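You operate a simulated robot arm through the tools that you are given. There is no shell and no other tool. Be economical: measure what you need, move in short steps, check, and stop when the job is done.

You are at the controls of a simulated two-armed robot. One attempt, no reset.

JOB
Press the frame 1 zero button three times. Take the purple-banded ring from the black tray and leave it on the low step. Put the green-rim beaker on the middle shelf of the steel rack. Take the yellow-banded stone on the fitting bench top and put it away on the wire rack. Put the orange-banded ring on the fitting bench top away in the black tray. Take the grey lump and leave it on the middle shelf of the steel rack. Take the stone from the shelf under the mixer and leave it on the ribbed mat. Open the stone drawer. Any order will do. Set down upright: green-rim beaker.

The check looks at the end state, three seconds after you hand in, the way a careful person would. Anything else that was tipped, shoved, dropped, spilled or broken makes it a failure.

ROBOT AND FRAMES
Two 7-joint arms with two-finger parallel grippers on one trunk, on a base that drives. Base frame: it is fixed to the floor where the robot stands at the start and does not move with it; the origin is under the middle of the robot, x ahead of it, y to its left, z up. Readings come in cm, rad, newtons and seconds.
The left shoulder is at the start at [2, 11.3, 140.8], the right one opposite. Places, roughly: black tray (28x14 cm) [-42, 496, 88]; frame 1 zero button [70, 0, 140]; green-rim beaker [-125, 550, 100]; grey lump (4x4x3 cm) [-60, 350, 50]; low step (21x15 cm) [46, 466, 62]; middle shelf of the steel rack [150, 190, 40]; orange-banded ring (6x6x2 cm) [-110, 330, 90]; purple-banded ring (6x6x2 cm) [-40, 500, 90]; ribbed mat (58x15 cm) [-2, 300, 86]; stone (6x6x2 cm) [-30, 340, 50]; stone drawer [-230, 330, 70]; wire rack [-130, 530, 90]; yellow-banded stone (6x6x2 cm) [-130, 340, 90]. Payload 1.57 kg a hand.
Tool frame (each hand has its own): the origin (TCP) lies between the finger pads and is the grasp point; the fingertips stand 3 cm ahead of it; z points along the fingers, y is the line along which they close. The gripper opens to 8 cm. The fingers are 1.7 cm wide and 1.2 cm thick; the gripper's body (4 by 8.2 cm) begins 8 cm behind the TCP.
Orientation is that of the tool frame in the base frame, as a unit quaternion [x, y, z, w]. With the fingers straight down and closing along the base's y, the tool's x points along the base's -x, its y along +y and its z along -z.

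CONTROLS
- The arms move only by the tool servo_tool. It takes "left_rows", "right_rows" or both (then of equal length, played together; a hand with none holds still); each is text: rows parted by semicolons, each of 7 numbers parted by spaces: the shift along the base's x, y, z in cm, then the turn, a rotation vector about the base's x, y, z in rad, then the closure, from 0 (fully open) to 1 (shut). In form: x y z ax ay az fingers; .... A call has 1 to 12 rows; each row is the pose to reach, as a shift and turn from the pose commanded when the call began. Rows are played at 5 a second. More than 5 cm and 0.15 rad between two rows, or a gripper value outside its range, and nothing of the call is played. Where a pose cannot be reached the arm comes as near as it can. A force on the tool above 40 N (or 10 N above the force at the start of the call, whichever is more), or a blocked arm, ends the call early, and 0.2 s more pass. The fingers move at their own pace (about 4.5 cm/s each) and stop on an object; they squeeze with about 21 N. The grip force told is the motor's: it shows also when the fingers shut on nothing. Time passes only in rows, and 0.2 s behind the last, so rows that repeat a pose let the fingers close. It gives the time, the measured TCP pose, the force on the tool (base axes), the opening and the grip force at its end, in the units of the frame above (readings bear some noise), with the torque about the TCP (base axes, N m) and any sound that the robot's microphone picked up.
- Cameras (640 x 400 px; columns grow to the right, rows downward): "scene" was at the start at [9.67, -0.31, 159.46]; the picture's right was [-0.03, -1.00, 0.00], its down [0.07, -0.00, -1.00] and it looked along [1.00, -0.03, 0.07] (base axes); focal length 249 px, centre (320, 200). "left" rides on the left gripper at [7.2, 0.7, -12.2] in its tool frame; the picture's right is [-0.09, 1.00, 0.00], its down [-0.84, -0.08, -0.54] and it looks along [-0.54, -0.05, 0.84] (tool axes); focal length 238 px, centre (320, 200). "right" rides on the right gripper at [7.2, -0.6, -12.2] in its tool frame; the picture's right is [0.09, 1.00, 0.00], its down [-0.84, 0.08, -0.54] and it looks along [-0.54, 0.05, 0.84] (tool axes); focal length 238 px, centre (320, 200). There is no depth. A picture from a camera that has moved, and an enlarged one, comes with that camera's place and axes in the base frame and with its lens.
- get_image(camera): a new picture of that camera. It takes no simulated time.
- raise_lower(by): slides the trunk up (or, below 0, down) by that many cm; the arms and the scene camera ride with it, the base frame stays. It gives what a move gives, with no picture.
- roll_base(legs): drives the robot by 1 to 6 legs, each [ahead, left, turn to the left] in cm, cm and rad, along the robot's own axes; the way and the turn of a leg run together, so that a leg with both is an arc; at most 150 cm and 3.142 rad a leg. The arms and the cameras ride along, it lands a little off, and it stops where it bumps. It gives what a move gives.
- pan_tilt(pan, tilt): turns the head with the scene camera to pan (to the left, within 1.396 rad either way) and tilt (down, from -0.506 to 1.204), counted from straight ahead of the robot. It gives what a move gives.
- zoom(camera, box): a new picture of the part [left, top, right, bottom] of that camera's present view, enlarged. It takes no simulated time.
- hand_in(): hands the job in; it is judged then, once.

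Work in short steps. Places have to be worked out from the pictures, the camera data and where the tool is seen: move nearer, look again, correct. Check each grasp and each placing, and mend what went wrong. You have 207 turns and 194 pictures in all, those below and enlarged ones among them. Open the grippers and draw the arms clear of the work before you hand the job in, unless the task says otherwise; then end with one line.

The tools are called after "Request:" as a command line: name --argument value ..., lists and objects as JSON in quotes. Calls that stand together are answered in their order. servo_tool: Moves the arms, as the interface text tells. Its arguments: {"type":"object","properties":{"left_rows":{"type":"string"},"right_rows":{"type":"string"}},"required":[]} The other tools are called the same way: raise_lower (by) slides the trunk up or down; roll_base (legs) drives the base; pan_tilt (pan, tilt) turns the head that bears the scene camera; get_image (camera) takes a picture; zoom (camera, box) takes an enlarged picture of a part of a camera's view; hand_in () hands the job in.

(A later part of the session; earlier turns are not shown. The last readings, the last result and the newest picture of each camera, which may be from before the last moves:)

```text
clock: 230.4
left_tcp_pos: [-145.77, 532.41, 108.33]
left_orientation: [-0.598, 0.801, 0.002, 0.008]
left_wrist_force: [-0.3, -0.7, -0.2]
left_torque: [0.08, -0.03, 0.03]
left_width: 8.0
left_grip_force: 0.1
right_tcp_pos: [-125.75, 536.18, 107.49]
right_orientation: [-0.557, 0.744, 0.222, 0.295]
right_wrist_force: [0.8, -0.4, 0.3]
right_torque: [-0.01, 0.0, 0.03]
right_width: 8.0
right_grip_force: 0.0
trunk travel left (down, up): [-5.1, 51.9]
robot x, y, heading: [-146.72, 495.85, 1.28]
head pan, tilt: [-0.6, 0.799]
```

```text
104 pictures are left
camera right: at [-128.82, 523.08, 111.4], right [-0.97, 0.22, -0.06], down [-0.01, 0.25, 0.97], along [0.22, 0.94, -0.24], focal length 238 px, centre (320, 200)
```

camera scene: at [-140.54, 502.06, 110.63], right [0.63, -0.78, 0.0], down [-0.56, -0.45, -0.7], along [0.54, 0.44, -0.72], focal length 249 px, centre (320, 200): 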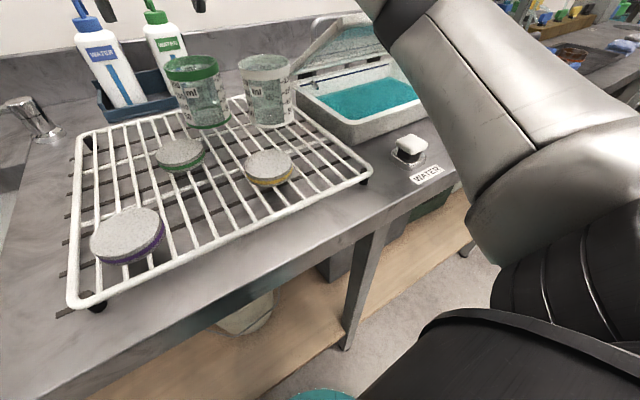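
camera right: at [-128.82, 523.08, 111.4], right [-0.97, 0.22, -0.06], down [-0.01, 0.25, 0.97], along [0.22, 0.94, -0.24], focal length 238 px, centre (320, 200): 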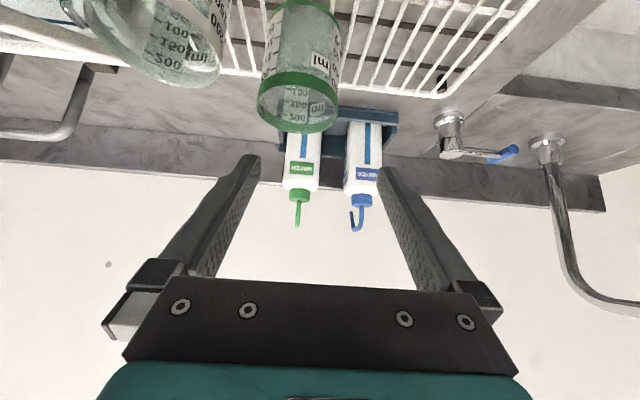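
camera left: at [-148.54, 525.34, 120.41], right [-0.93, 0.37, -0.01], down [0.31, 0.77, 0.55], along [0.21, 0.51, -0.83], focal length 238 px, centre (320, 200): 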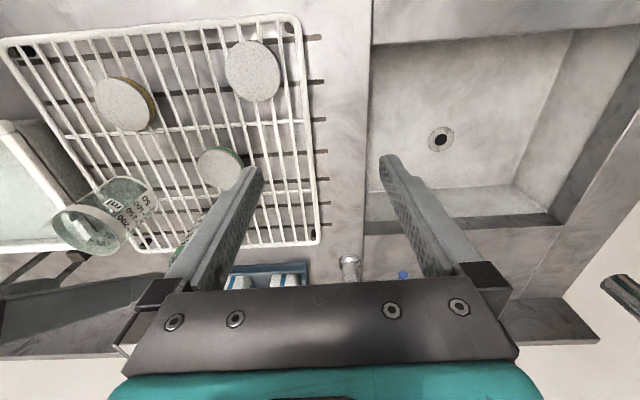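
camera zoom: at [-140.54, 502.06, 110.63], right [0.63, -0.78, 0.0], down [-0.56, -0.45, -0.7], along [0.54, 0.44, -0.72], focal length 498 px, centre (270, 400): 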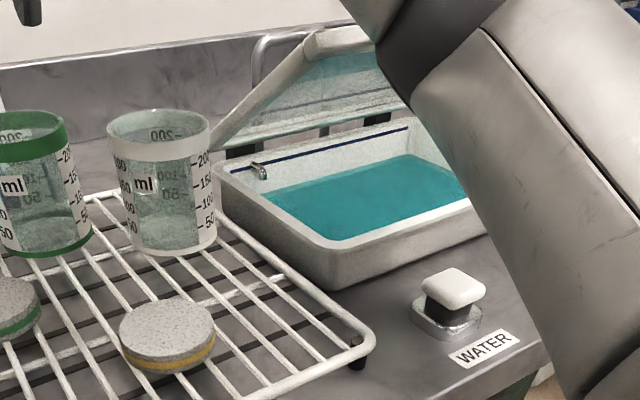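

The lid of the white bath is ajar, apparently caught by my elbow. I pan further right to see the contact.

Request:
pan_tilt --pan -0.9 --tilt 0.45

Request:
get_image --camera "scene"

Request:
get_image --camera "left"

```text
clock: 231.2
left_tcp_pos: [-145.79, 532.27, 108.27]
left_orientation: [-0.597, 0.802, 0.0, 0.008]
left_wrist_force: [0.5, -0.4, 0.6]
left_torque: [0.01, 0.03, 0.0]
left_width: 7.98
left_grip_force: 0.0
right_tcp_pos: [-125.32, 536.1, 107.49]
right_orientation: [-0.554, 0.746, 0.221, 0.295]
right_wrist_force: [0.0, 0.3, 0.1]
right_torque: [0.0, 0.01, -0.02]
right_width: 7.98
right_grip_force: 0.1
trunk travel left (down, up): [-5.1, 51.9]
robot x, y, heading: [-146.54, 496.56, 1.279]
head pan, tilt: [-0.901, 0.45]
```

```text
103 pictures are left
camera scene: at [-138.25, 500.29, 113.68], right [0.37, -0.93, 0.0], down [-0.41, -0.16, -0.9], along [0.84, 0.33, -0.44], focal length 249 px, centre (320, 200)
```

scene: 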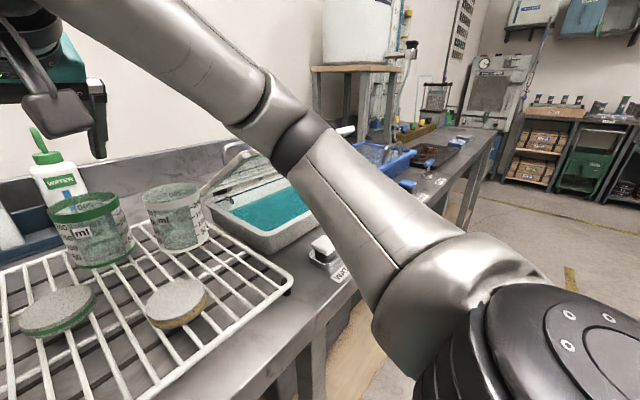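

```text
102 pictures are left
camera left: at [-148.54, 525.33, 120.41], right [-0.93, 0.37, -0.01], down [0.31, 0.77, 0.55], along [0.21, 0.51, -0.83], focal length 238 px, centre (320, 200)
```

left: 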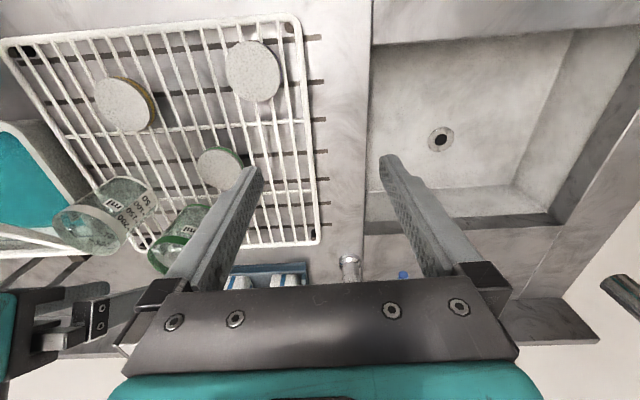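

I compare the bath's water level and button now against a second ago.

Request:
zoom --camera "scene" --box '[180, 120, 360, 290]'

```text
2.35 times, centred on (270, 205) of scene
camera zoom: at [-138.25, 500.29, 113.68], right [0.37, -0.93, 0.0], down [-0.41, -0.16, -0.9], along [0.84, 0.33, -0.44], focal length 586 px, centre (438, 188)
```

zoom: 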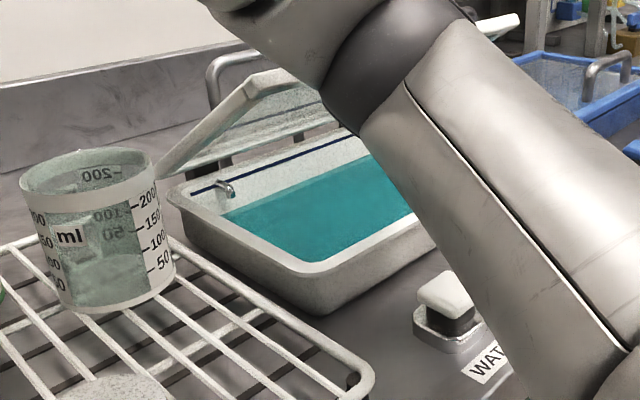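

It seems my elbow pushed the lid's handle and the lid now leans on the arm. I back the base slowly in small steps so it lowers gently.

Request:
roll_base --legs '[[-3, 0, 0]]'

Request:
zoom --camera "scene" --box '[140, 90, 400, 290]'

```text
clock: 232.0
left_tcp_pos: [-146.65, 529.4, 108.34]
left_orientation: [-0.598, 0.802, 0.001, 0.008]
left_wrist_force: [-0.4, -0.5, 0.5]
left_torque: [-0.04, 0.05, -0.02]
left_width: 7.99
left_grip_force: 0.0
right_tcp_pos: [-126.22, 533.21, 107.36]
right_orientation: [-0.555, 0.746, 0.221, 0.296]
right_wrist_force: [0.7, -0.8, 0.0]
right_torque: [-0.01, 0.01, -0.01]
right_width: 7.99
right_grip_force: 0.0
trunk travel left (down, up): [-5.1, 51.9]
robot x, y, heading: [-147.75, 492.88, 1.279]
head pan, tilt: [-0.901, 0.45]
```

```text
2.00 times, centred on (270, 190) of scene
camera zoom: at [-139.11, 497.45, 113.69], right [0.37, -0.93, 0.0], down [-0.4, -0.16, -0.9], along [0.84, 0.33, -0.43], focal length 498 px, centre (420, 220)
```

zoom: 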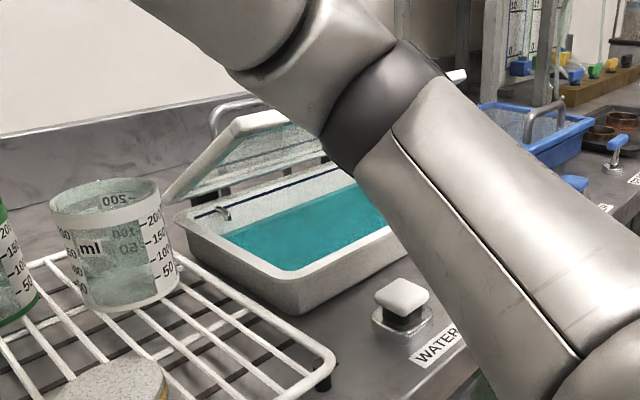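

The lid's angle didn't change. I back further to see it unobstructed.

Request:
roll_base --legs '[[-8, 0, 0]]'

Request:
get_image --camera "scene"

```text
clock: 233.1
left_tcp_pos: [-149.0, 521.8, 108.28]
left_orientation: [-0.597, 0.802, 0.001, 0.007]
left_wrist_force: [0.0, -0.1, 0.4]
left_torque: [0.0, -0.01, 0.01]
left_width: 8.01
left_grip_force: 0.1
right_tcp_pos: [-128.57, 525.57, 107.52]
right_orientation: [-0.554, 0.746, 0.221, 0.296]
right_wrist_force: [-0.7, -0.7, -0.1]
right_torque: [0.01, -0.01, 0.0]
right_width: 8.01
right_grip_force: 0.1
trunk travel left (down, up): [-5.1, 51.9]
robot x, y, heading: [-149.87, 485.18, 1.279]
head pan, tilt: [-0.901, 0.45]
```

```text
99 pictures are left
camera scene: at [-141.4, 489.79, 113.69], right [0.37, -0.93, 0.0], down [-0.4, -0.16, -0.9], along [0.84, 0.33, -0.43], focal length 249 px, centre (320, 200)
```

scene: 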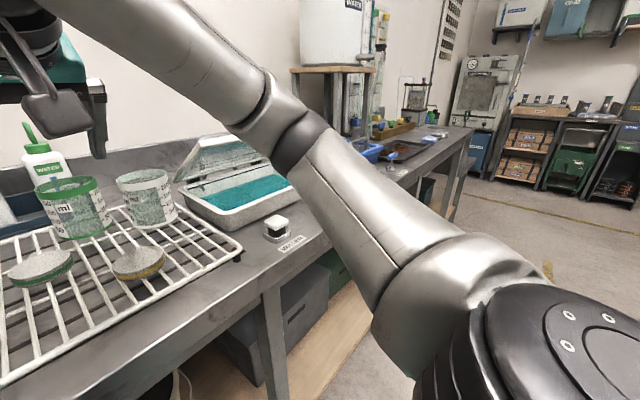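

The lid stays open by itself and there's water in the bath. I zoom for detail on the nozzle, button and blue bath for comparison.

Request:
zoom --camera "scene" --box '[160, 110, 340, 270]'

Request:
get_image --camera "right"

```text
2.50 times, centred on (250, 190) of scene
camera zoom: at [-141.4, 489.79, 113.69], right [0.37, -0.93, 0.0], down [-0.4, -0.16, -0.9], along [0.84, 0.33, -0.43], focal length 622 px, centre (495, 225)
```

zoom: 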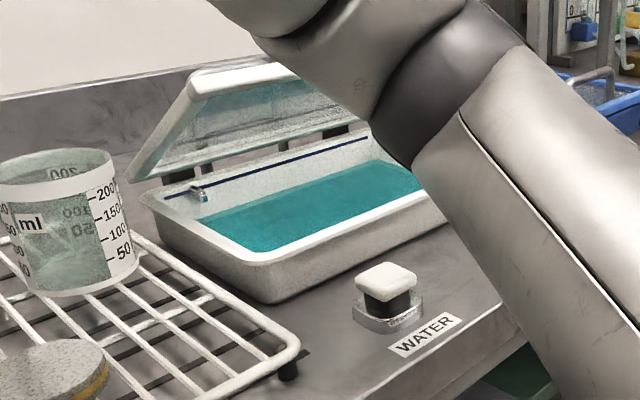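

```text
97 pictures are left
camera right: at [-131.76, 512.46, 111.4], right [-0.97, 0.22, -0.06], down [0.0, 0.25, 0.97], along [0.23, 0.94, -0.24], focal length 238 px, centre (320, 200)
```

right: 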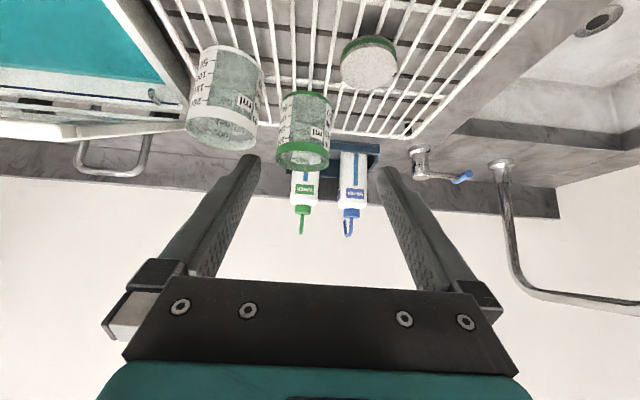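

I back away and raise to see the whole bath and its controls.

Request:
raise_lower --by 15

Request:
roll_base --legs '[[-28, 0, 0], [0, -25, 0]]'

Request:
pan_tilt --pan -0.2 --tilt 0.6

Request:
get_image --camera "scene"

```text
clock: 234.8
left_tcp_pos: [-148.9, 521.8, 123.28]
left_orientation: [-0.597, 0.802, 0.001, 0.007]
left_wrist_force: [0.5, -0.1, 0.3]
left_torque: [-0.03, 0.0, 0.01]
left_width: 8.0
left_grip_force: 0.1
right_tcp_pos: [-128.57, 525.61, 122.47]
right_orientation: [-0.554, 0.747, 0.219, 0.295]
right_wrist_force: [0.2, -0.5, -1.2]
right_torque: [0.01, -0.01, 0.01]
right_width: 8.0
right_grip_force: 0.2
trunk travel left (down, up): [-20.1, 36.9]
robot x, y, heading: [-149.65, 485.53, 1.278]
head pan, tilt: [-0.901, 0.45]
```

```text
clock: 238.3
left_tcp_pos: [-132.53, 487.08, 123.26]
left_orientation: [-0.594, 0.804, 0.001, 0.007]
left_wrist_force: [-0.1, 0.1, 0.1]
left_torque: [0.02, 0.0, -0.03]
left_width: 7.99
left_grip_force: 0.1
right_tcp_pos: [-111.95, 490.93, 122.55]
right_orientation: [-0.552, 0.748, 0.221, 0.297]
right_wrist_force: [-0.2, 0.2, -0.6]
right_torque: [0.04, -0.02, 0.03]
right_width: 8.01
right_grip_force: 0.1
trunk travel left (down, up): [-20.1, 36.9]
robot x, y, heading: [-134.1, 450.84, 1.277]
head pan, tilt: [-0.901, 0.45]
```

```text
clock: 239.3
left_tcp_pos: [-132.46, 486.99, 123.19]
left_orientation: [-0.595, 0.804, 0.001, 0.006]
left_wrist_force: [-0.4, -0.4, 0.1]
left_torque: [-0.03, -0.02, -0.01]
left_width: 8.0
left_grip_force: 0.0
right_tcp_pos: [-112.14, 490.85, 122.56]
right_orientation: [-0.552, 0.748, 0.22, 0.296]
right_wrist_force: [0.4, 0.0, 0.2]
right_torque: [-0.01, -0.02, 0.02]
right_width: 8.0
right_grip_force: 0.0
trunk travel left (down, up): [-20.1, 36.9]
robot x, y, heading: [-134.06, 451.1, 1.275]
head pan, tilt: [-0.201, 0.6]
```

```text
96 pictures are left
camera scene: at [-129.52, 459.53, 127.33], right [0.88, -0.48, 0.0], down [-0.27, -0.5, -0.83], along [0.4, 0.72, -0.56], focal length 249 px, centre (320, 200)
```

scene: 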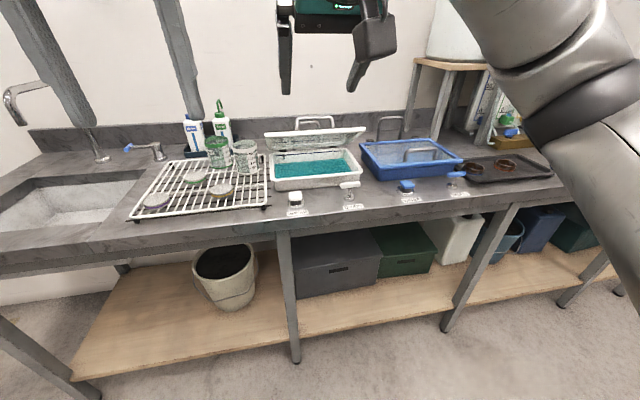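

Request:
zoom --camera "scene" --box '[230, 100, 480, 220]'

```text
2.56 times, centred on (355, 160) of scene
camera zoom: at [-129.52, 459.53, 127.33], right [0.88, -0.48, 0.0], down [-0.27, -0.5, -0.83], along [0.4, 0.72, -0.56], focal length 637 px, centre (230, 302)
```

zoom: 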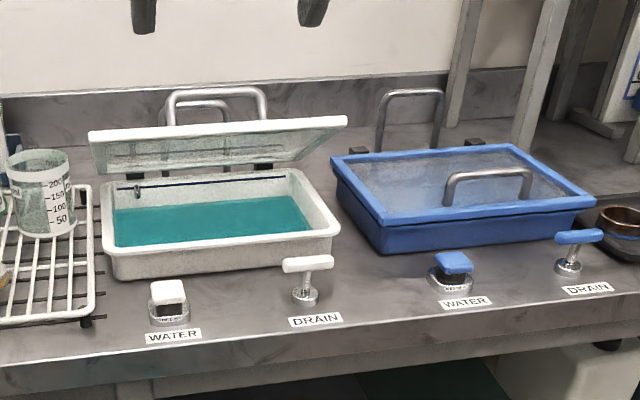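

The white lid is open and there's water in the bath, evidently caused by my elbow. I'll set this right: first turn the right hand back to vertical, and re-check the level over time.

Request:
servo_tool --right_rows "-0.3 -1 1 -0.14 0.042 0 0.5; -0.6 -2 2 -0.28 0.084 0 1; -0.9 -3 2 -0.42 0.125 0 1; -1.2 -4 2 -0.56 0.167 0 1; -1.5 -5 2 -0.7 0.209 0 1"

Request:
zoom --camera "scene" --box '[230, 100, 480, 220]'

```text
clock: 240.5
left_tcp_pos: [-132.49, 487.18, 123.33]
left_orientation: [-0.594, 0.804, 0.001, 0.007]
left_wrist_force: [1.1, 0.2, 0.5]
left_torque: [0.0, 0.01, 0.02]
left_width: 8.02
left_grip_force: 0.0
right_tcp_pos: [-113.53, 485.74, 124.37]
right_orientation: [-0.595, 0.804, 0.005, 0.009]
right_wrist_force: [0.0, 0.5, -0.4]
right_torque: [-0.03, 0.01, 0.01]
right_width: 0.0
right_grip_force: 13.7
trunk travel left (down, up): [-20.1, 36.9]
robot x, y, heading: [-133.76, 450.98, 1.273]
head pan, tilt: [-0.201, 0.6]
```

```text
2.56 times, centred on (355, 160) of scene
camera zoom: at [-129.54, 459.53, 127.33], right [0.88, -0.48, 0.0], down [-0.27, -0.5, -0.83], along [0.4, 0.72, -0.56], focal length 637 px, centre (230, 302)
```

zoom: 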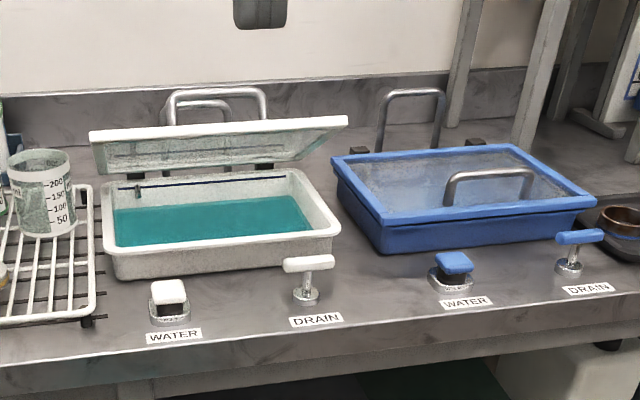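

The level is steady. I press the white DRAIN (about [-92.8, 508.2, top ~91.5]) to undo the filling: move the right hand, closed, above it with the trunk high so the elbow stays clear.

Request:
roll_base --legs '[[0, -13.2, 0], [27.5, 0, 0]]'

Request:
get_image --camera "right"

Request:
get_image --camera "scene"

```text
clock: 243.4
left_tcp_pos: [-111.82, 509.88, 123.19]
left_orientation: [-0.594, 0.804, 0.001, 0.007]
left_wrist_force: [0.5, -0.1, -0.4]
left_torque: [0.01, 0.04, -0.02]
left_width: 7.98
left_grip_force: 0.2
right_tcp_pos: [-92.91, 508.64, 124.41]
right_orientation: [-0.595, 0.804, 0.006, 0.012]
right_wrist_force: [1.2, 0.3, 0.4]
right_torque: [-0.02, 0.02, 0.0]
right_width: 0.01
right_grip_force: 20.8
trunk travel left (down, up): [-20.1, 36.9]
robot x, y, heading: [-113.15, 473.69, 1.273]
head pan, tilt: [-0.201, 0.6]
```

```text
93 pictures are left
camera right: at [-94.55, 501.36, 136.3], right [-0.98, 0.2, -0.01], down [0.16, 0.81, 0.56], along [0.12, 0.55, -0.83], focal length 238 px, centre (320, 200)
```

right: 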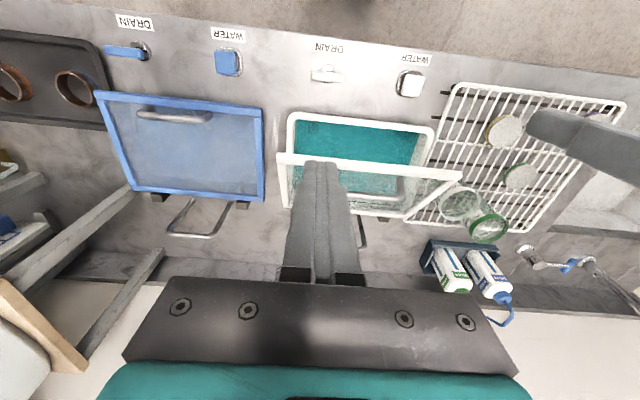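

```text
92 pictures are left
camera scene: at [-108.86, 482.27, 127.32], right [0.88, -0.48, 0.0], down [-0.27, -0.5, -0.82], along [0.39, 0.72, -0.57], focal length 249 px, centre (320, 200)
```

scene: 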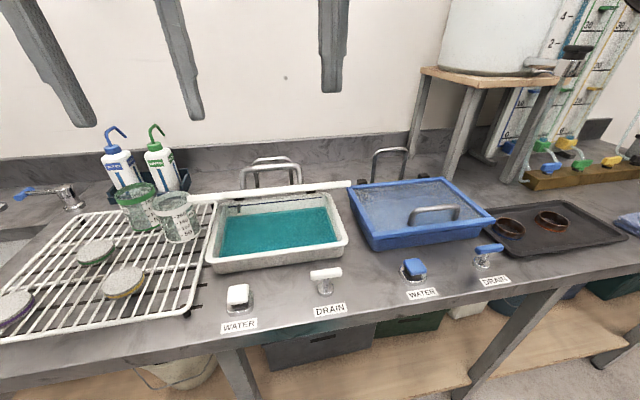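

Water shows through the lid glass, where before it was pale: the bath was empty originally. I zoom on the DRAIN control to judge how it works.

Request:
zoom --camera "scene" --box '[210, 240, 370, 340]'

```text
4.00 times, centred on (290, 290) of scene
camera zoom: at [-108.86, 482.27, 127.32], right [0.88, -0.48, 0.0], down [-0.27, -0.5, -0.82], along [0.39, 0.72, -0.57], focal length 995 px, centre (440, -160)
```

zoom: 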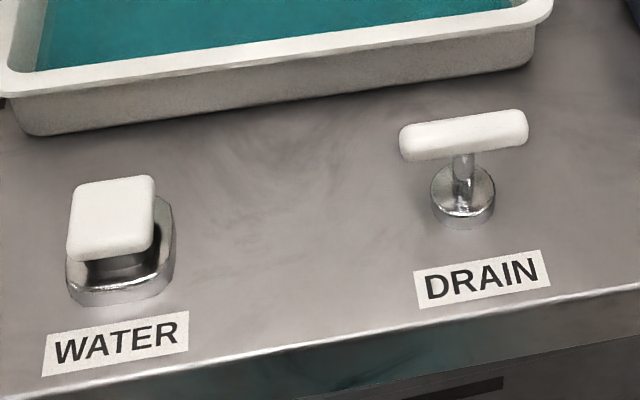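

DRAIN is a T-handle tap, likely a quarter turn. I yaw the right hand 90° while opening and lowering over it.

Request:
servo_tool --right_rows "-0.1 -0.1 -1.5 0 0 0.143 0; -0.2 -0.3 -3 0 0 0.286 0; -0.3 -0.4 -4.5 0 0 0.428 0; -0.4 -0.6 -6 0 0 0.571 0; -0.5 -0.7 -7.5 0 0 0.714 0; -0.6 -0.9 -9 0 0 0.857 0; -0.7 -1 -10.5 0 0 1 0; -0.8 -1.2 -12 0 0 1.142 0; -0.9 -1.3 -13.5 0 0 1.285 0; -1 -1.5 -15 0 0 1.428 0; -1.1 -1.6 -17 0 0 1.571 0; -1.1 -1.6 -19 0 0 1.571 0"

Request:
get_image --camera "right"

Request:
get_image --camera "scene"

```text
clock: 246.0
left_tcp_pos: [-111.96, 509.87, 123.27]
left_orientation: [-0.595, 0.804, 0.001, 0.006]
left_wrist_force: [-0.3, 0.1, 0.3]
left_torque: [-0.02, -0.02, 0.0]
left_width: 8.01
left_grip_force: 0.1
right_tcp_pos: [-94.08, 506.84, 105.36]
right_orientation: [0.989, -0.147, -0.012, -0.004]
right_wrist_force: [-0.4, 0.2, 0.3]
right_torque: [-0.01, -0.01, -0.02]
right_width: 8.02
right_grip_force: 0.0
trunk travel left (down, up): [-20.1, 36.9]
robot x, y, heading: [-113.05, 473.22, 1.27]
head pan, tilt: [-0.201, 0.6]
```

```text
90 pictures are left
camera right: at [-86.73, 505.39, 117.42], right [-0.2, -0.98, -0.01], down [-0.81, 0.16, 0.56], along [-0.55, 0.12, -0.83], focal length 238 px, centre (320, 200)
```

right: 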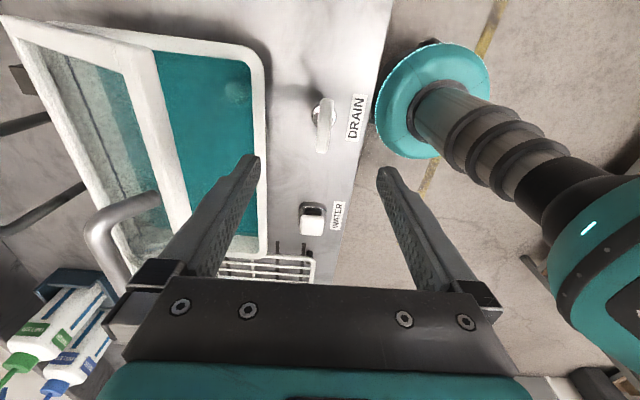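

```text
89 pictures are left
camera scene: at [-108.87, 482.21, 127.33], right [0.88, -0.48, 0.0], down [-0.27, -0.5, -0.83], along [0.39, 0.72, -0.56], focal length 249 px, centre (320, 200)
```

scene: 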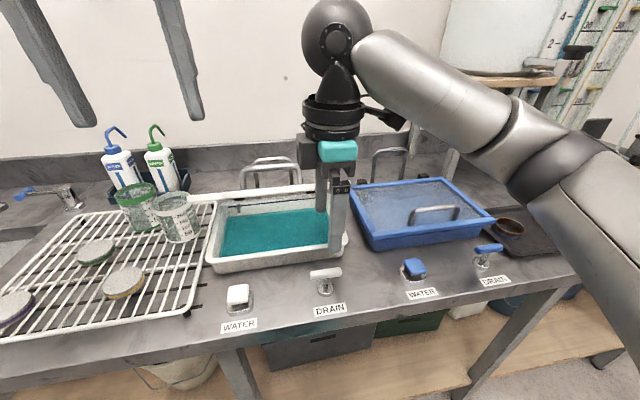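

The T-bar lies centred below, across the fingers. I set a 4 cm opening and lower 10 cm, then check the elbow.

Request:
servo_tool --right_rows "-0.2 0 -3 0 0 0 0.5; -0.4 0 -6 0 0 0 0.5; -0.4 0 -9 0 0 0 0.5"

Request:
get_image --camera "right"

Request:
get_image --camera "scene"

```text
clock: 246.8
left_tcp_pos: [-111.99, 509.76, 123.32]
left_orientation: [-0.594, 0.804, 0.0, 0.007]
left_wrist_force: [0.6, -0.3, 0.2]
left_torque: [0.0, 0.03, 0.01]
left_width: 7.96
left_grip_force: 0.0
right_tcp_pos: [-94.59, 506.71, 96.3]
right_orientation: [0.989, -0.149, -0.012, -0.003]
right_wrist_force: [0.1, 0.3, -0.4]
right_torque: [0.0, -0.02, 0.02]
right_width: 3.99
right_grip_force: 0.0
trunk travel left (down, up): [-20.1, 36.9]
robot x, y, heading: [-113.09, 473.67, 1.273]
head pan, tilt: [-0.201, 0.6]
```

```text
88 pictures are left
camera right: at [-87.25, 505.29, 108.27], right [-0.2, -0.98, -0.01], down [-0.81, 0.16, 0.56], along [-0.55, 0.12, -0.83], focal length 238 px, centre (320, 200)
```

right: 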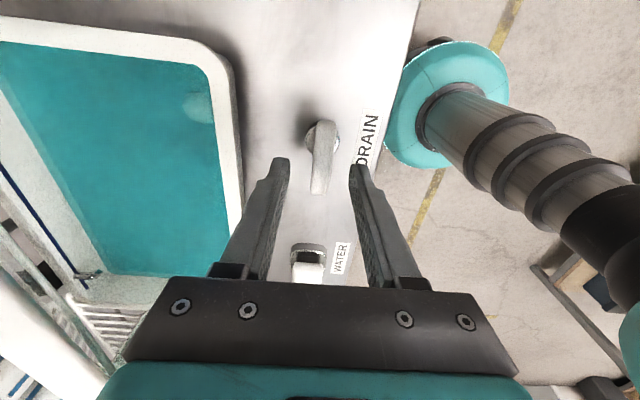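

```text
87 pictures are left
camera scene: at [-108.87, 482.21, 127.33], right [0.88, -0.48, 0.0], down [-0.27, -0.5, -0.83], along [0.39, 0.72, -0.56], focal length 249 px, centre (320, 200)
```

scene: 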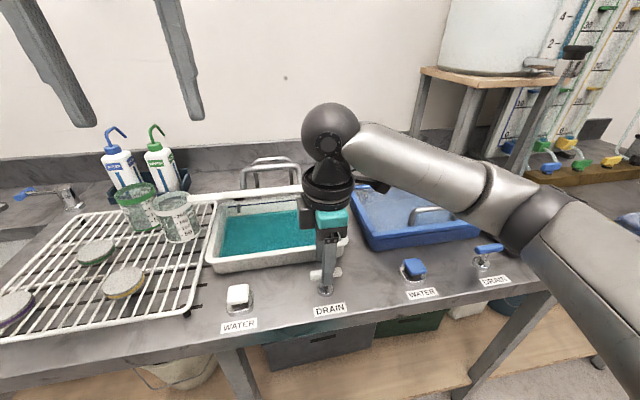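

The elbow is around z 110, clear. I lower onto the bar and grip it.

Request:
servo_tool --right_rows "0 0.1 -2 0 0 0 0.5; 0 0.1 -4 0 0 0 0.5; 0 0.1 -4.8 0 0 0 0.5; 0 0.1 -4.8 0 0 0 0.8; 0 0.1 -4.8 0 0 0 1; 0 0.1 -4.8 0 0 0 1; 0 0.1 -4.8 0 0 0 1"

```text
clock: 248.4
left_tcp_pos: [-111.98, 509.55, 123.34]
left_orientation: [-0.593, 0.805, 0.001, 0.007]
left_wrist_force: [0.0, -0.1, 1.4]
left_torque: [0.0, 0.04, -0.03]
left_width: 7.98
left_grip_force: 0.1
right_tcp_pos: [-94.54, 506.68, 91.57]
right_orientation: [0.989, -0.146, -0.012, -0.001]
right_wrist_force: [-4.0, -22.0, 2.4]
right_torque: [-0.55, -0.18, 0.1]
right_width: 2.9
right_grip_force: 38.4
trunk travel left (down, up): [-20.1, 36.9]
robot x, y, heading: [-113.63, 473.75, 1.27]
head pan, tilt: [-0.201, 0.6]
```

The grip stopped at 2.9 cm with side force; I look.

Request:
get_image --camera "right"

Request:
zoom --camera "scene" --box '[260, 200, 420, 320]'

```text
86 pictures are left
camera right: at [-87.17, 505.25, 103.56], right [-0.2, -0.98, 0.0], down [-0.81, 0.16, 0.56], along [-0.55, 0.11, -0.83], focal length 238 px, centre (320, 200)
```

right: 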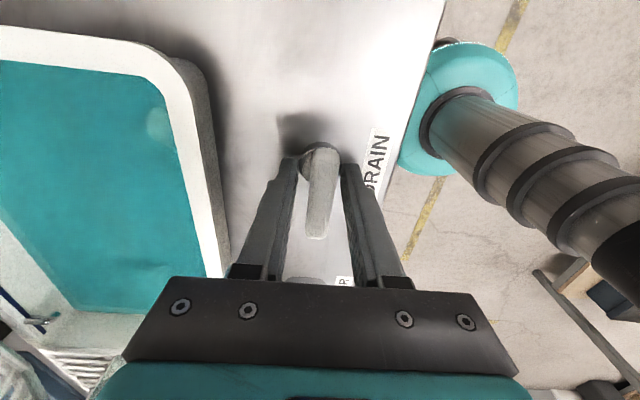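

```text
3.33 times, centred on (340, 260) of scene
camera zoom: at [-108.94, 481.94, 127.35], right [0.88, -0.48, 0.0], down [-0.27, -0.49, -0.83], along [0.4, 0.73, -0.56], focal length 829 px, centre (253, 0)
```

zoom: 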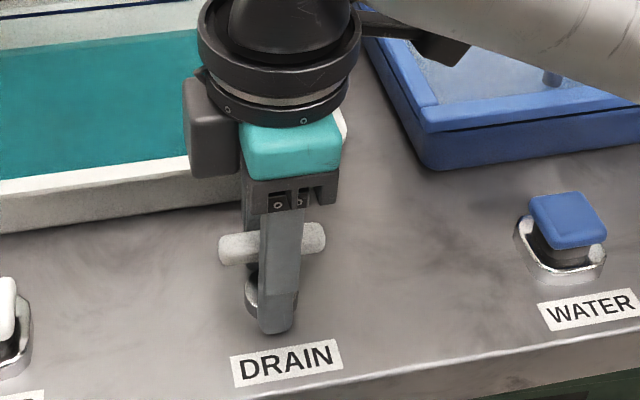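

The tips grip the round base; the bar is higher. I open, raise 2 cm and grip the bar itself.

Request:
servo_tool --right_rows "0 0.1 0 0 0 0 0.5; 0 0.1 0 0 0 0 0.5; 0 0.1 1 0 0 0 0.5; 0 0.1 2.2 0 0 0 0.5; 0 0.1 2.2 0 0 0 0.8; 0 0.1 2.2 0 0 0 1; 0 0.1 2.2 0 0 0 1; 0 0.1 2.2 0 0 0 1"

```text
clock: 250.2
left_tcp_pos: [-112.0, 509.49, 123.39]
left_orientation: [-0.594, 0.804, 0.001, 0.007]
left_wrist_force: [-1.0, 1.0, 0.5]
left_torque: [-0.03, 0.01, 0.0]
left_width: 8.0
left_grip_force: 0.1
right_tcp_pos: [-94.65, 506.73, 93.77]
right_orientation: [0.989, -0.146, -0.012, -0.001]
right_wrist_force: [-5.3, -22.7, 0.3]
right_torque: [-0.31, -0.18, -0.34]
right_width: 1.34
right_grip_force: 29.9
trunk travel left (down, up): [-20.1, 36.9]
robot x, y, heading: [-113.02, 473.73, 1.272]
head pan, tilt: [-0.201, 0.6]
```

Gripped the bar (1.3 cm). I turn it clockwise in small steps.

Request:
servo_tool --right_rows "0 -0.3 0 0 0 0 1; 0 -0.3 0 0 0 -0.13 1; 0 -0.3 0 0 0 -0.26 1; 0 -0.3 0 0 0 -0.39 1; 0 -0.3 0 0 0 -0.52 1; 0 -0.3 0 0 0 -0.65 1"

Request:
zoom --camera "scene" --box '[180, 160, 420, 320]'

```text
clock: 251.6
left_tcp_pos: [-111.97, 509.79, 123.24]
left_orientation: [-0.595, 0.804, 0.001, 0.007]
left_wrist_force: [0.1, -0.5, 0.4]
left_torque: [0.01, 0.01, 0.02]
left_width: 8.01
left_grip_force: 0.1
right_tcp_pos: [-94.41, 506.57, 93.73]
right_orientation: [0.892, -0.452, -0.011, -0.007]
right_wrist_force: [-0.8, -11.6, -0.1]
right_torque: [-1.08, -0.12, 2.2]
right_width: 2.79
right_grip_force: 38.3
trunk travel left (down, up): [-20.1, 36.9]
robot x, y, heading: [-113.03, 473.67, 1.276]
head pan, tilt: [-0.201, 0.6]
```

```text
2.50 times, centred on (300, 240) of scene
camera zoom: at [-108.88, 482.1, 127.34], right [0.88, -0.48, 0.0], down [-0.27, -0.5, -0.83], along [0.39, 0.73, -0.56], focal length 622 px, centre (370, 100)
```

zoom: 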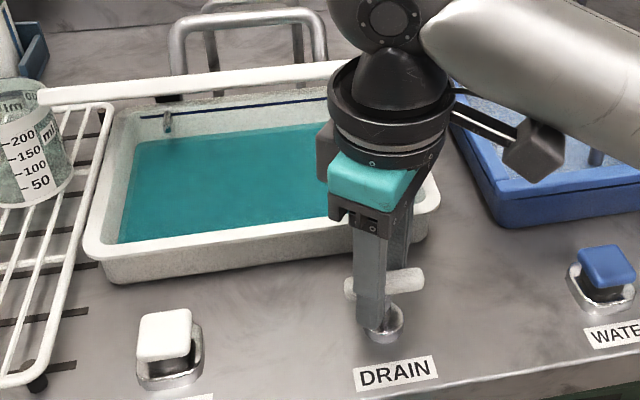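

The bar does not turn clockwise. I undo and try counter-clockwise.

Request:
servo_tool --right_rows "0 0 0 0 0 0.13 1; 0 0 0 0 0 0.26 1; 0 0 0 0 0 0.39 1; 0 0 0 0 0 0.52 1; 0 0 0 0 0 0.65 1; 0 0 0 0 0 0.78 1; 0 0 0 0 0 0.91 1; 0 0 0 0 0 1.04 1; 0 0 0 0 0 1.17 1; 0 0 0 0 0 1.25 1"

Request:
zoom --camera "scene" --box '[180, 160, 420, 320]'

```text
clock: 253.8
left_tcp_pos: [-112.0, 509.56, 123.25]
left_orientation: [-0.594, 0.805, 0.001, 0.008]
left_wrist_force: [0.1, 0.0, -0.1]
left_torque: [0.02, 0.02, 0.0]
left_width: 8.0
left_grip_force: 0.1
right_tcp_pos: [-94.54, 506.69, 93.93]
right_orientation: [0.989, 0.149, -0.012, 0.0]
right_wrist_force: [-12.5, -16.4, -1.6]
right_torque: [0.52, -0.38, -2.11]
right_width: 2.74
right_grip_force: 38.0
trunk travel left (down, up): [-20.1, 36.9]
robot x, y, heading: [-113.07, 474.15, 1.272]
head pan, tilt: [-0.201, 0.6]
```

```text
2.50 times, centred on (300, 240) of scene
camera zoom: at [-109.04, 482.01, 127.35], right [0.88, -0.48, 0.0], down [-0.27, -0.49, -0.83], along [0.4, 0.73, -0.56], focal length 622 px, centre (370, 100)
```

zoom: 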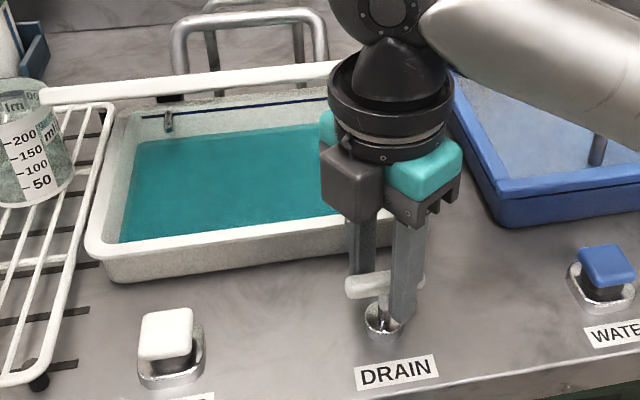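

It doesn't rotate: probably a pull-up (or push-down) T. I realign and pull up gently.

Request:
servo_tool --right_rows "0 0 0 0 0 -0.13 1; 0 0 0 0 0 -0.26 1; 0 0 0 0 0 -0.39 1; 0 0 0 0 0 -0.52 1; 0 0 0 0 0 -0.6 1; 0 0 0.3 0 0 -0.6 1; 0 0 0.6 0 0 -0.6 1; 0 0 0.9 0 0 -0.6 1; 0 0 1.2 0 0 -0.6 1"

Request:
zoom --camera "scene" --box '[180, 160, 420, 320]'

```text
clock: 255.8
left_tcp_pos: [-111.93, 509.6, 123.4]
left_orientation: [-0.593, 0.805, 0.002, 0.006]
left_wrist_force: [-0.3, -0.8, -0.1]
left_torque: [0.01, 0.0, 0.04]
left_width: 7.99
left_grip_force: 0.2
right_tcp_pos: [-94.46, 506.73, 95.02]
right_orientation: [0.989, -0.148, -0.012, -0.004]
right_wrist_force: [-1.3, -20.3, -0.7]
right_torque: [-0.47, -0.03, -0.46]
right_width: 1.34
right_grip_force: 29.6
trunk travel left (down, up): [-20.1, 36.9]
robot x, y, heading: [-113.38, 473.72, 1.271]
head pan, tilt: [-0.201, 0.6]
```

```text
2.50 times, centred on (300, 240) of scene
camera zoom: at [-108.89, 481.99, 127.34], right [0.88, -0.48, 0.0], down [-0.27, -0.49, -0.83], along [0.39, 0.73, -0.56], focal length 622 px, centre (370, 100)
```

zoom: 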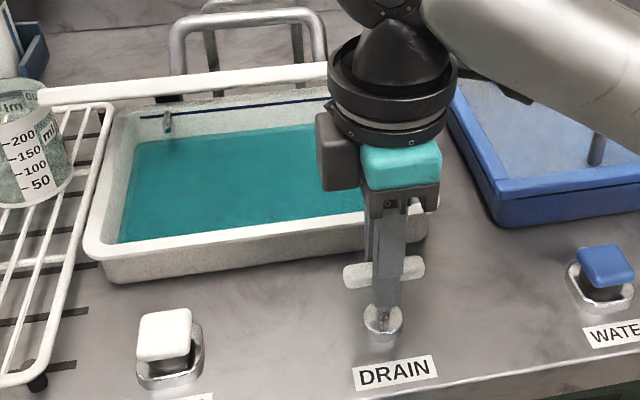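

The bar seems to rise with the pull. I pull on a little and watch the water.

Request:
servo_tool --right_rows "0 0 0.4 0 0 0 1; 0 0 0.8 0 0 0 1; 0 0 1.2 0 0 0 1; 0 0 1.2 0 0 0 1; 0 0 1.2 0 0 0 1"

Request:
zoom --camera "scene" --box '[180, 160, 420, 320]'

```text
clock: 257.0
left_tcp_pos: [-111.91, 509.62, 123.39]
left_orientation: [-0.594, 0.805, 0.001, 0.007]
left_wrist_force: [0.7, -1.0, 0.3]
left_torque: [0.0, 0.01, 0.01]
left_width: 8.03
left_grip_force: 0.0
right_tcp_pos: [-94.54, 506.65, 96.28]
right_orientation: [0.989, -0.148, -0.013, -0.004]
right_wrist_force: [3.0, -18.2, 0.4]
right_torque: [-0.53, 0.32, -0.51]
right_width: 1.29
right_grip_force: 30.0
trunk travel left (down, up): [-20.1, 36.9]
robot x, y, heading: [-113.28, 473.51, 1.275]
head pan, tilt: [-0.201, 0.6]
```

```text
2.50 times, centred on (300, 240) of scene
camera zoom: at [-108.84, 482.0, 127.34], right [0.88, -0.48, 0.0], down [-0.27, -0.49, -0.83], along [0.39, 0.73, -0.56], focal length 622 px, centre (370, 100)
```

zoom: 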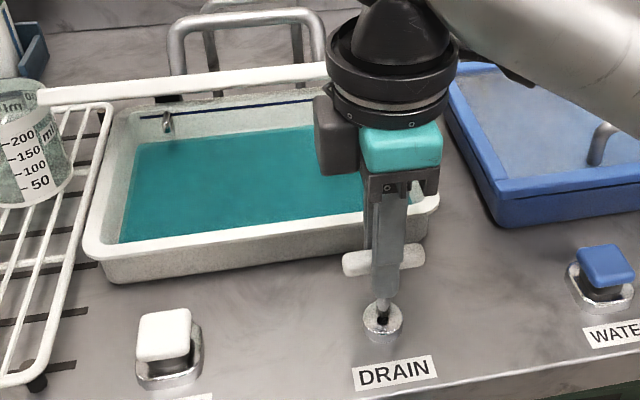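

It's a pull-up plunger. I hold for two seconds to see whether the level drops.

Request:
servo_tool --right_rows "0 0 0.3 0 0 0 1; 0 0 0.6 0 0 0 1; 0 0 0.6 0 0 0 1; 0 0 0.6 0 0 0 1; 0 0 0.6 0 0 0 1; 0 0 0.6 0 0 0 1; 0 0 0.6 0 0 0 1; 0 0 0.6 0 0 0 1; 0 0 0.6 0 0 0 1; 0 0 0.6 0 0 0 1; 0 0 0.6 0 0 0 1; 0 0 0.6 0 0 0 1"

Request:
zoom --camera "scene" --box '[180, 160, 420, 320]'

```text
clock: 259.6
left_tcp_pos: [-111.85, 509.86, 123.22]
left_orientation: [-0.594, 0.804, 0.001, 0.008]
left_wrist_force: [0.1, 0.5, -0.4]
left_torque: [0.02, 0.0, 0.01]
left_width: 7.99
left_grip_force: 0.0
right_tcp_pos: [-94.45, 506.69, 96.59]
right_orientation: [0.989, -0.147, -0.013, -0.001]
right_wrist_force: [-4.3, -17.9, -19.9]
right_torque: [-0.19, 0.01, -0.33]
right_width: 1.35
right_grip_force: 30.1
trunk travel left (down, up): [-20.1, 36.9]
robot x, y, heading: [-113.04, 473.32, 1.273]
head pan, tilt: [-0.201, 0.6]
```

```text
2.50 times, centred on (300, 240) of scene
camera zoom: at [-108.87, 482.09, 127.33], right [0.88, -0.48, 0.0], down [-0.27, -0.5, -0.83], along [0.39, 0.73, -0.56], focal length 622 px, centre (370, 100)
```

zoom: 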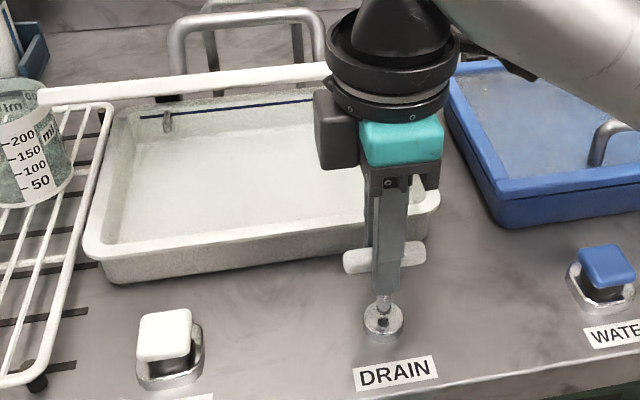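

The bath is empty again. I push the plunger back down to where it was and release.

Request:
servo_tool --right_rows "0 0 -0.8 0 0 0 1; 0 0 -1.6 0 0 0 1; 0 0 -2.4 0 0 0 1; 0 0 -2.9 0 0 0 1; 0 0 -3.2 0 0 0 1; 0 0 -3.2 0 0 0 1"

Request:
zoom --camera "scene" --box '[180, 160, 420, 320]'

```text
clock: 261.0
left_tcp_pos: [-112.0, 509.54, 123.31]
left_orientation: [-0.594, 0.804, 0.002, 0.008]
left_wrist_force: [0.1, 0.5, -0.5]
left_torque: [-0.01, 0.01, 0.0]
left_width: 8.0
left_grip_force: 0.0
right_tcp_pos: [-94.58, 506.68, 93.75]
right_orientation: [0.989, -0.148, -0.013, -0.007]
right_wrist_force: [0.2, -16.2, 20.9]
right_torque: [-0.66, 0.08, -0.49]
right_width: 1.34
right_grip_force: 29.7
trunk travel left (down, up): [-20.1, 36.9]
robot x, y, heading: [-113.35, 473.35, 1.278]
head pan, tilt: [-0.201, 0.6]
```

```text
2.50 times, centred on (300, 240) of scene
camera zoom: at [-108.93, 481.92, 127.37], right [0.88, -0.48, 0.0], down [-0.27, -0.49, -0.83], along [0.4, 0.73, -0.56], focal length 622 px, centre (370, 100)
```

zoom: 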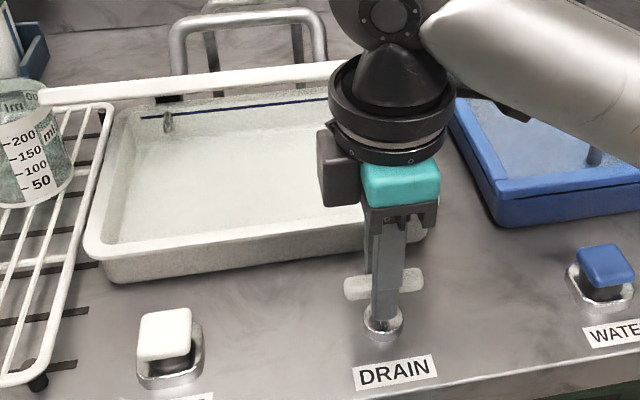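

The plunger is seated and the tub empty. I release, lift the right hand clear and restore its yaw.

Request:
servo_tool --right_rows "0 0 0 0 0 0 0.5; 0 0 0 0 0 0 0.4; 0 0 3 0 0 0 0.4; 0 0 7 0 0 0 0.4; 0 0 11 0 0 -0.143 0.4; 0 0 15 0 0 -0.286 0.4; 0 0 18 0 0 -0.428 0.4; 0 0 20 0 0 -0.571 0.4; 0 0 22 0 0 -0.714 0.4; 0 0 24 0 0 -0.857 0.4; 0 0 26 0 0 -1 0.4; 0 0 28 0 0 -1.142 0.4" --left_rows "0 0 0 0 0 0 0.5; 0 0 0 0 0 0 1; 0 0 0 0 0 0 1; 0 0 0 0 0 0 1; 0 0 0 0 0 0 1; 0 0 0 0 0 0 1; 0 0 0 0 0 0 1; 0 0 0 0 0 0 1; 0 0 0 0 0 0 1; 0 0 0 0 0 0 1; 0 0 0 0 0 0 1; 0 0 0 0 0 0 1"

Request:
servo_tool --right_rows "0 0 1 0 0 -0.143 0.4; 0 0 2 0 0 -0.286 0.4; 0 0 2 0 0 -0.428 0.4"

Request:
get_image --camera "left"

Request:
get_image --camera "scene"

```text
clock: 263.6
left_tcp_pos: [-111.9, 509.87, 123.27]
left_orientation: [-0.595, 0.804, 0.0, 0.007]
left_wrist_force: [0.1, 0.2, -0.2]
left_torque: [-0.01, 0.03, 0.0]
left_width: 0.01
left_grip_force: 21.0
right_tcp_pos: [-94.54, 506.83, 121.53]
right_orientation: [0.751, -0.66, -0.008, -0.009]
right_wrist_force: [-0.9, 0.2, -0.3]
right_torque: [-0.03, 0.0, -0.03]
right_width: 4.84
right_grip_force: 0.1
trunk travel left (down, up): [-20.1, 36.9]
robot x, y, heading: [-113.58, 473.45, 1.272]
head pan, tilt: [-0.201, 0.6]
```

```text
clock: 264.4
left_tcp_pos: [-112.03, 509.82, 123.31]
left_orientation: [-0.594, 0.804, 0.001, 0.007]
left_wrist_force: [0.3, 0.5, -0.8]
left_torque: [-0.02, -0.01, 0.04]
left_width: 0.0
left_grip_force: 21.4
right_tcp_pos: [-94.49, 506.79, 123.52]
right_orientation: [-0.594, 0.804, 0.006, 0.011]
right_wrist_force: [-0.5, -0.4, -0.2]
right_torque: [-0.01, 0.01, 0.01]
right_width: 4.81
right_grip_force: 0.0
trunk travel left (down, up): [-20.1, 36.9]
robot x, y, heading: [-113.09, 473.65, 1.275]
head pan, tilt: [-0.201, 0.6]
```

```text
78 pictures are left
camera left: at [-114.7, 502.9, 135.42], right [-0.92, 0.38, -0.01], down [0.31, 0.77, 0.55], along [0.21, 0.51, -0.83], focal length 238 px, centre (320, 200)
```

left: 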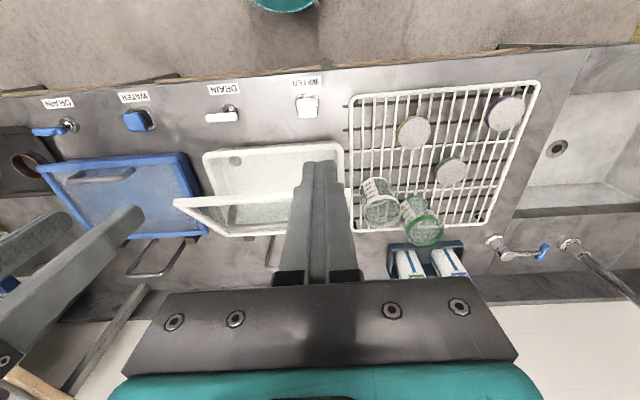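

```text
77 pictures are left
camera scene: at [-108.88, 482.21, 127.33], right [0.88, -0.48, 0.0], down [-0.27, -0.5, -0.83], along [0.39, 0.72, -0.56], focal length 249 px, centre (320, 200)
```

scene: 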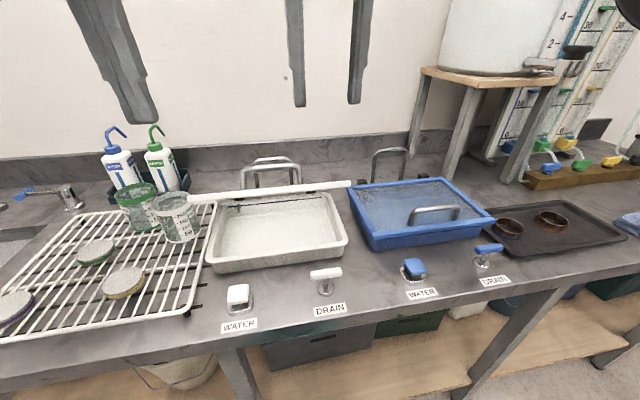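

I'll close the lid by pushing near its left front corner (about [-107.6, 522.7], top z≈104) with the closed left hand. I move in ahead first.

Request:
roll_base --legs '[[10, 0, 0]]'

Request:
servo_tool --left_rows "0.6 1.2 -3 0 0 0 1; 1.1 2.4 -6 0 0 0 1; 1.4 3.3 -9 0 0 0 1; 1.4 3.3 -12 0 0 0 1"

Request:
get_image --camera "left"

Request:
get_image --camera "scene"

```text
clock: 265.5
left_tcp_pos: [-108.9, 519.59, 123.28]
left_orientation: [-0.595, 0.804, 0.001, 0.008]
left_wrist_force: [0.4, 1.2, -1.0]
left_torque: [-0.02, 0.05, 0.02]
left_width: 0.01
left_grip_force: 21.2
right_tcp_pos: [-91.45, 516.44, 123.44]
right_orientation: [-0.595, 0.803, 0.006, 0.011]
right_wrist_force: [-0.3, -0.3, 0.0]
right_torque: [-0.04, 0.0, 0.01]
right_width: 4.82
right_grip_force: 0.2
trunk travel left (down, up): [-20.1, 36.9]
robot x, y, heading: [-110.5, 483.32, 1.275]
head pan, tilt: [-0.201, 0.6]
```

```text
clock: 266.5
left_tcp_pos: [-107.41, 522.82, 111.11]
left_orientation: [-0.594, 0.804, 0.001, 0.007]
left_wrist_force: [-0.6, 0.2, -0.4]
left_torque: [-0.01, -0.02, 0.0]
left_width: 0.01
left_grip_force: 20.8
right_tcp_pos: [-91.55, 516.47, 123.44]
right_orientation: [-0.595, 0.804, 0.005, 0.011]
right_wrist_force: [0.2, 0.5, 0.2]
right_torque: [-0.01, 0.02, 0.01]
right_width: 4.84
right_grip_force: 0.0
trunk travel left (down, up): [-20.1, 36.9]
robot x, y, heading: [-110.85, 482.73, 1.269]
head pan, tilt: [-0.201, 0.6]
```

```text
76 pictures are left
camera left: at [-110.21, 515.89, 123.35], right [-0.92, 0.38, -0.01], down [0.31, 0.77, 0.55], along [0.22, 0.51, -0.83], focal length 238 px, centre (320, 200)
```

left: 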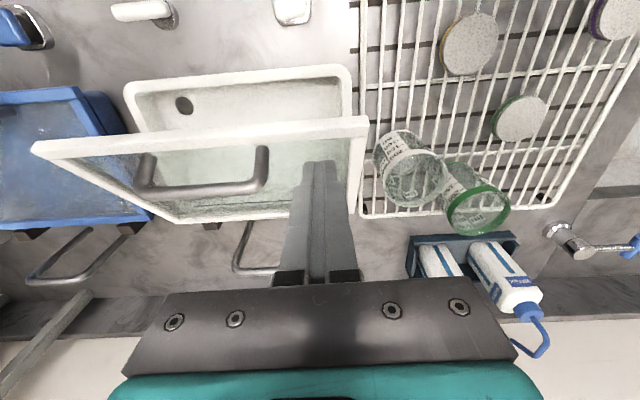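

```text
75 pictures are left
camera scene: at [-105.92, 491.86, 127.33], right [0.88, -0.48, 0.0], down [-0.27, -0.5, -0.83], along [0.4, 0.72, -0.56], focal length 249 px, centre (320, 200)
```

scene: 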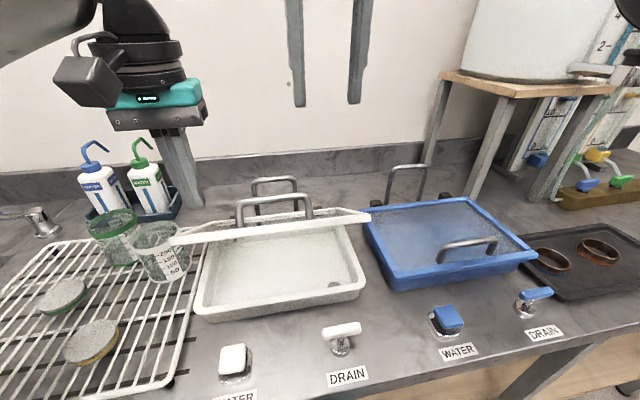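

The fingertip is over the lid's frame at its corner, right of the handle. I push down gradually.

Request:
servo_tool --left_rows "0 0 -2 0 0 0 1; 0 0 -4 0 0 0 1; 0 0 -5.5 0 0 0 1; 0 0 -7 0 0 0 1; 0 0 -8.5 0 0 0 1; 0 0 -10 0 0 0 1; 0 0 -11.5 0 0 0 1; 0 0 -12.5 0 0 0 1; 0 0 -13.3 0 0 0 1; 0 0 -14 0 0 0 1"

Request:
get_image --camera "left"

```text
clock: 268.7
left_tcp_pos: [-107.43, 522.82, 97.06]
left_orientation: [-0.595, 0.804, 0.001, 0.008]
left_wrist_force: [-0.7, 0.0, -0.2]
left_torque: [-0.02, 0.01, -0.03]
left_width: 0.0
left_grip_force: 21.6
right_tcp_pos: [-91.42, 516.32, 123.36]
right_orientation: [-0.595, 0.804, 0.005, 0.01]
right_wrist_force: [-0.6, 0.7, -0.6]
right_torque: [-0.01, -0.01, -0.02]
right_width: 4.79
right_grip_force: 0.0
trunk travel left (down, up): [-20.1, 36.9]
robot x, y, heading: [-110.28, 483.3, 1.271]
head pan, tilt: [-0.201, 0.6]
```

```text
74 pictures are left
camera left: at [-110.26, 515.86, 109.32], right [-0.92, 0.38, -0.01], down [0.31, 0.77, 0.55], along [0.21, 0.51, -0.83], focal length 238 px, centre (320, 200)
```

left: 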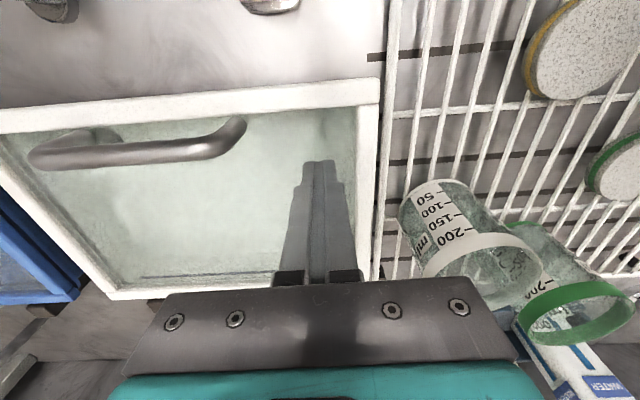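

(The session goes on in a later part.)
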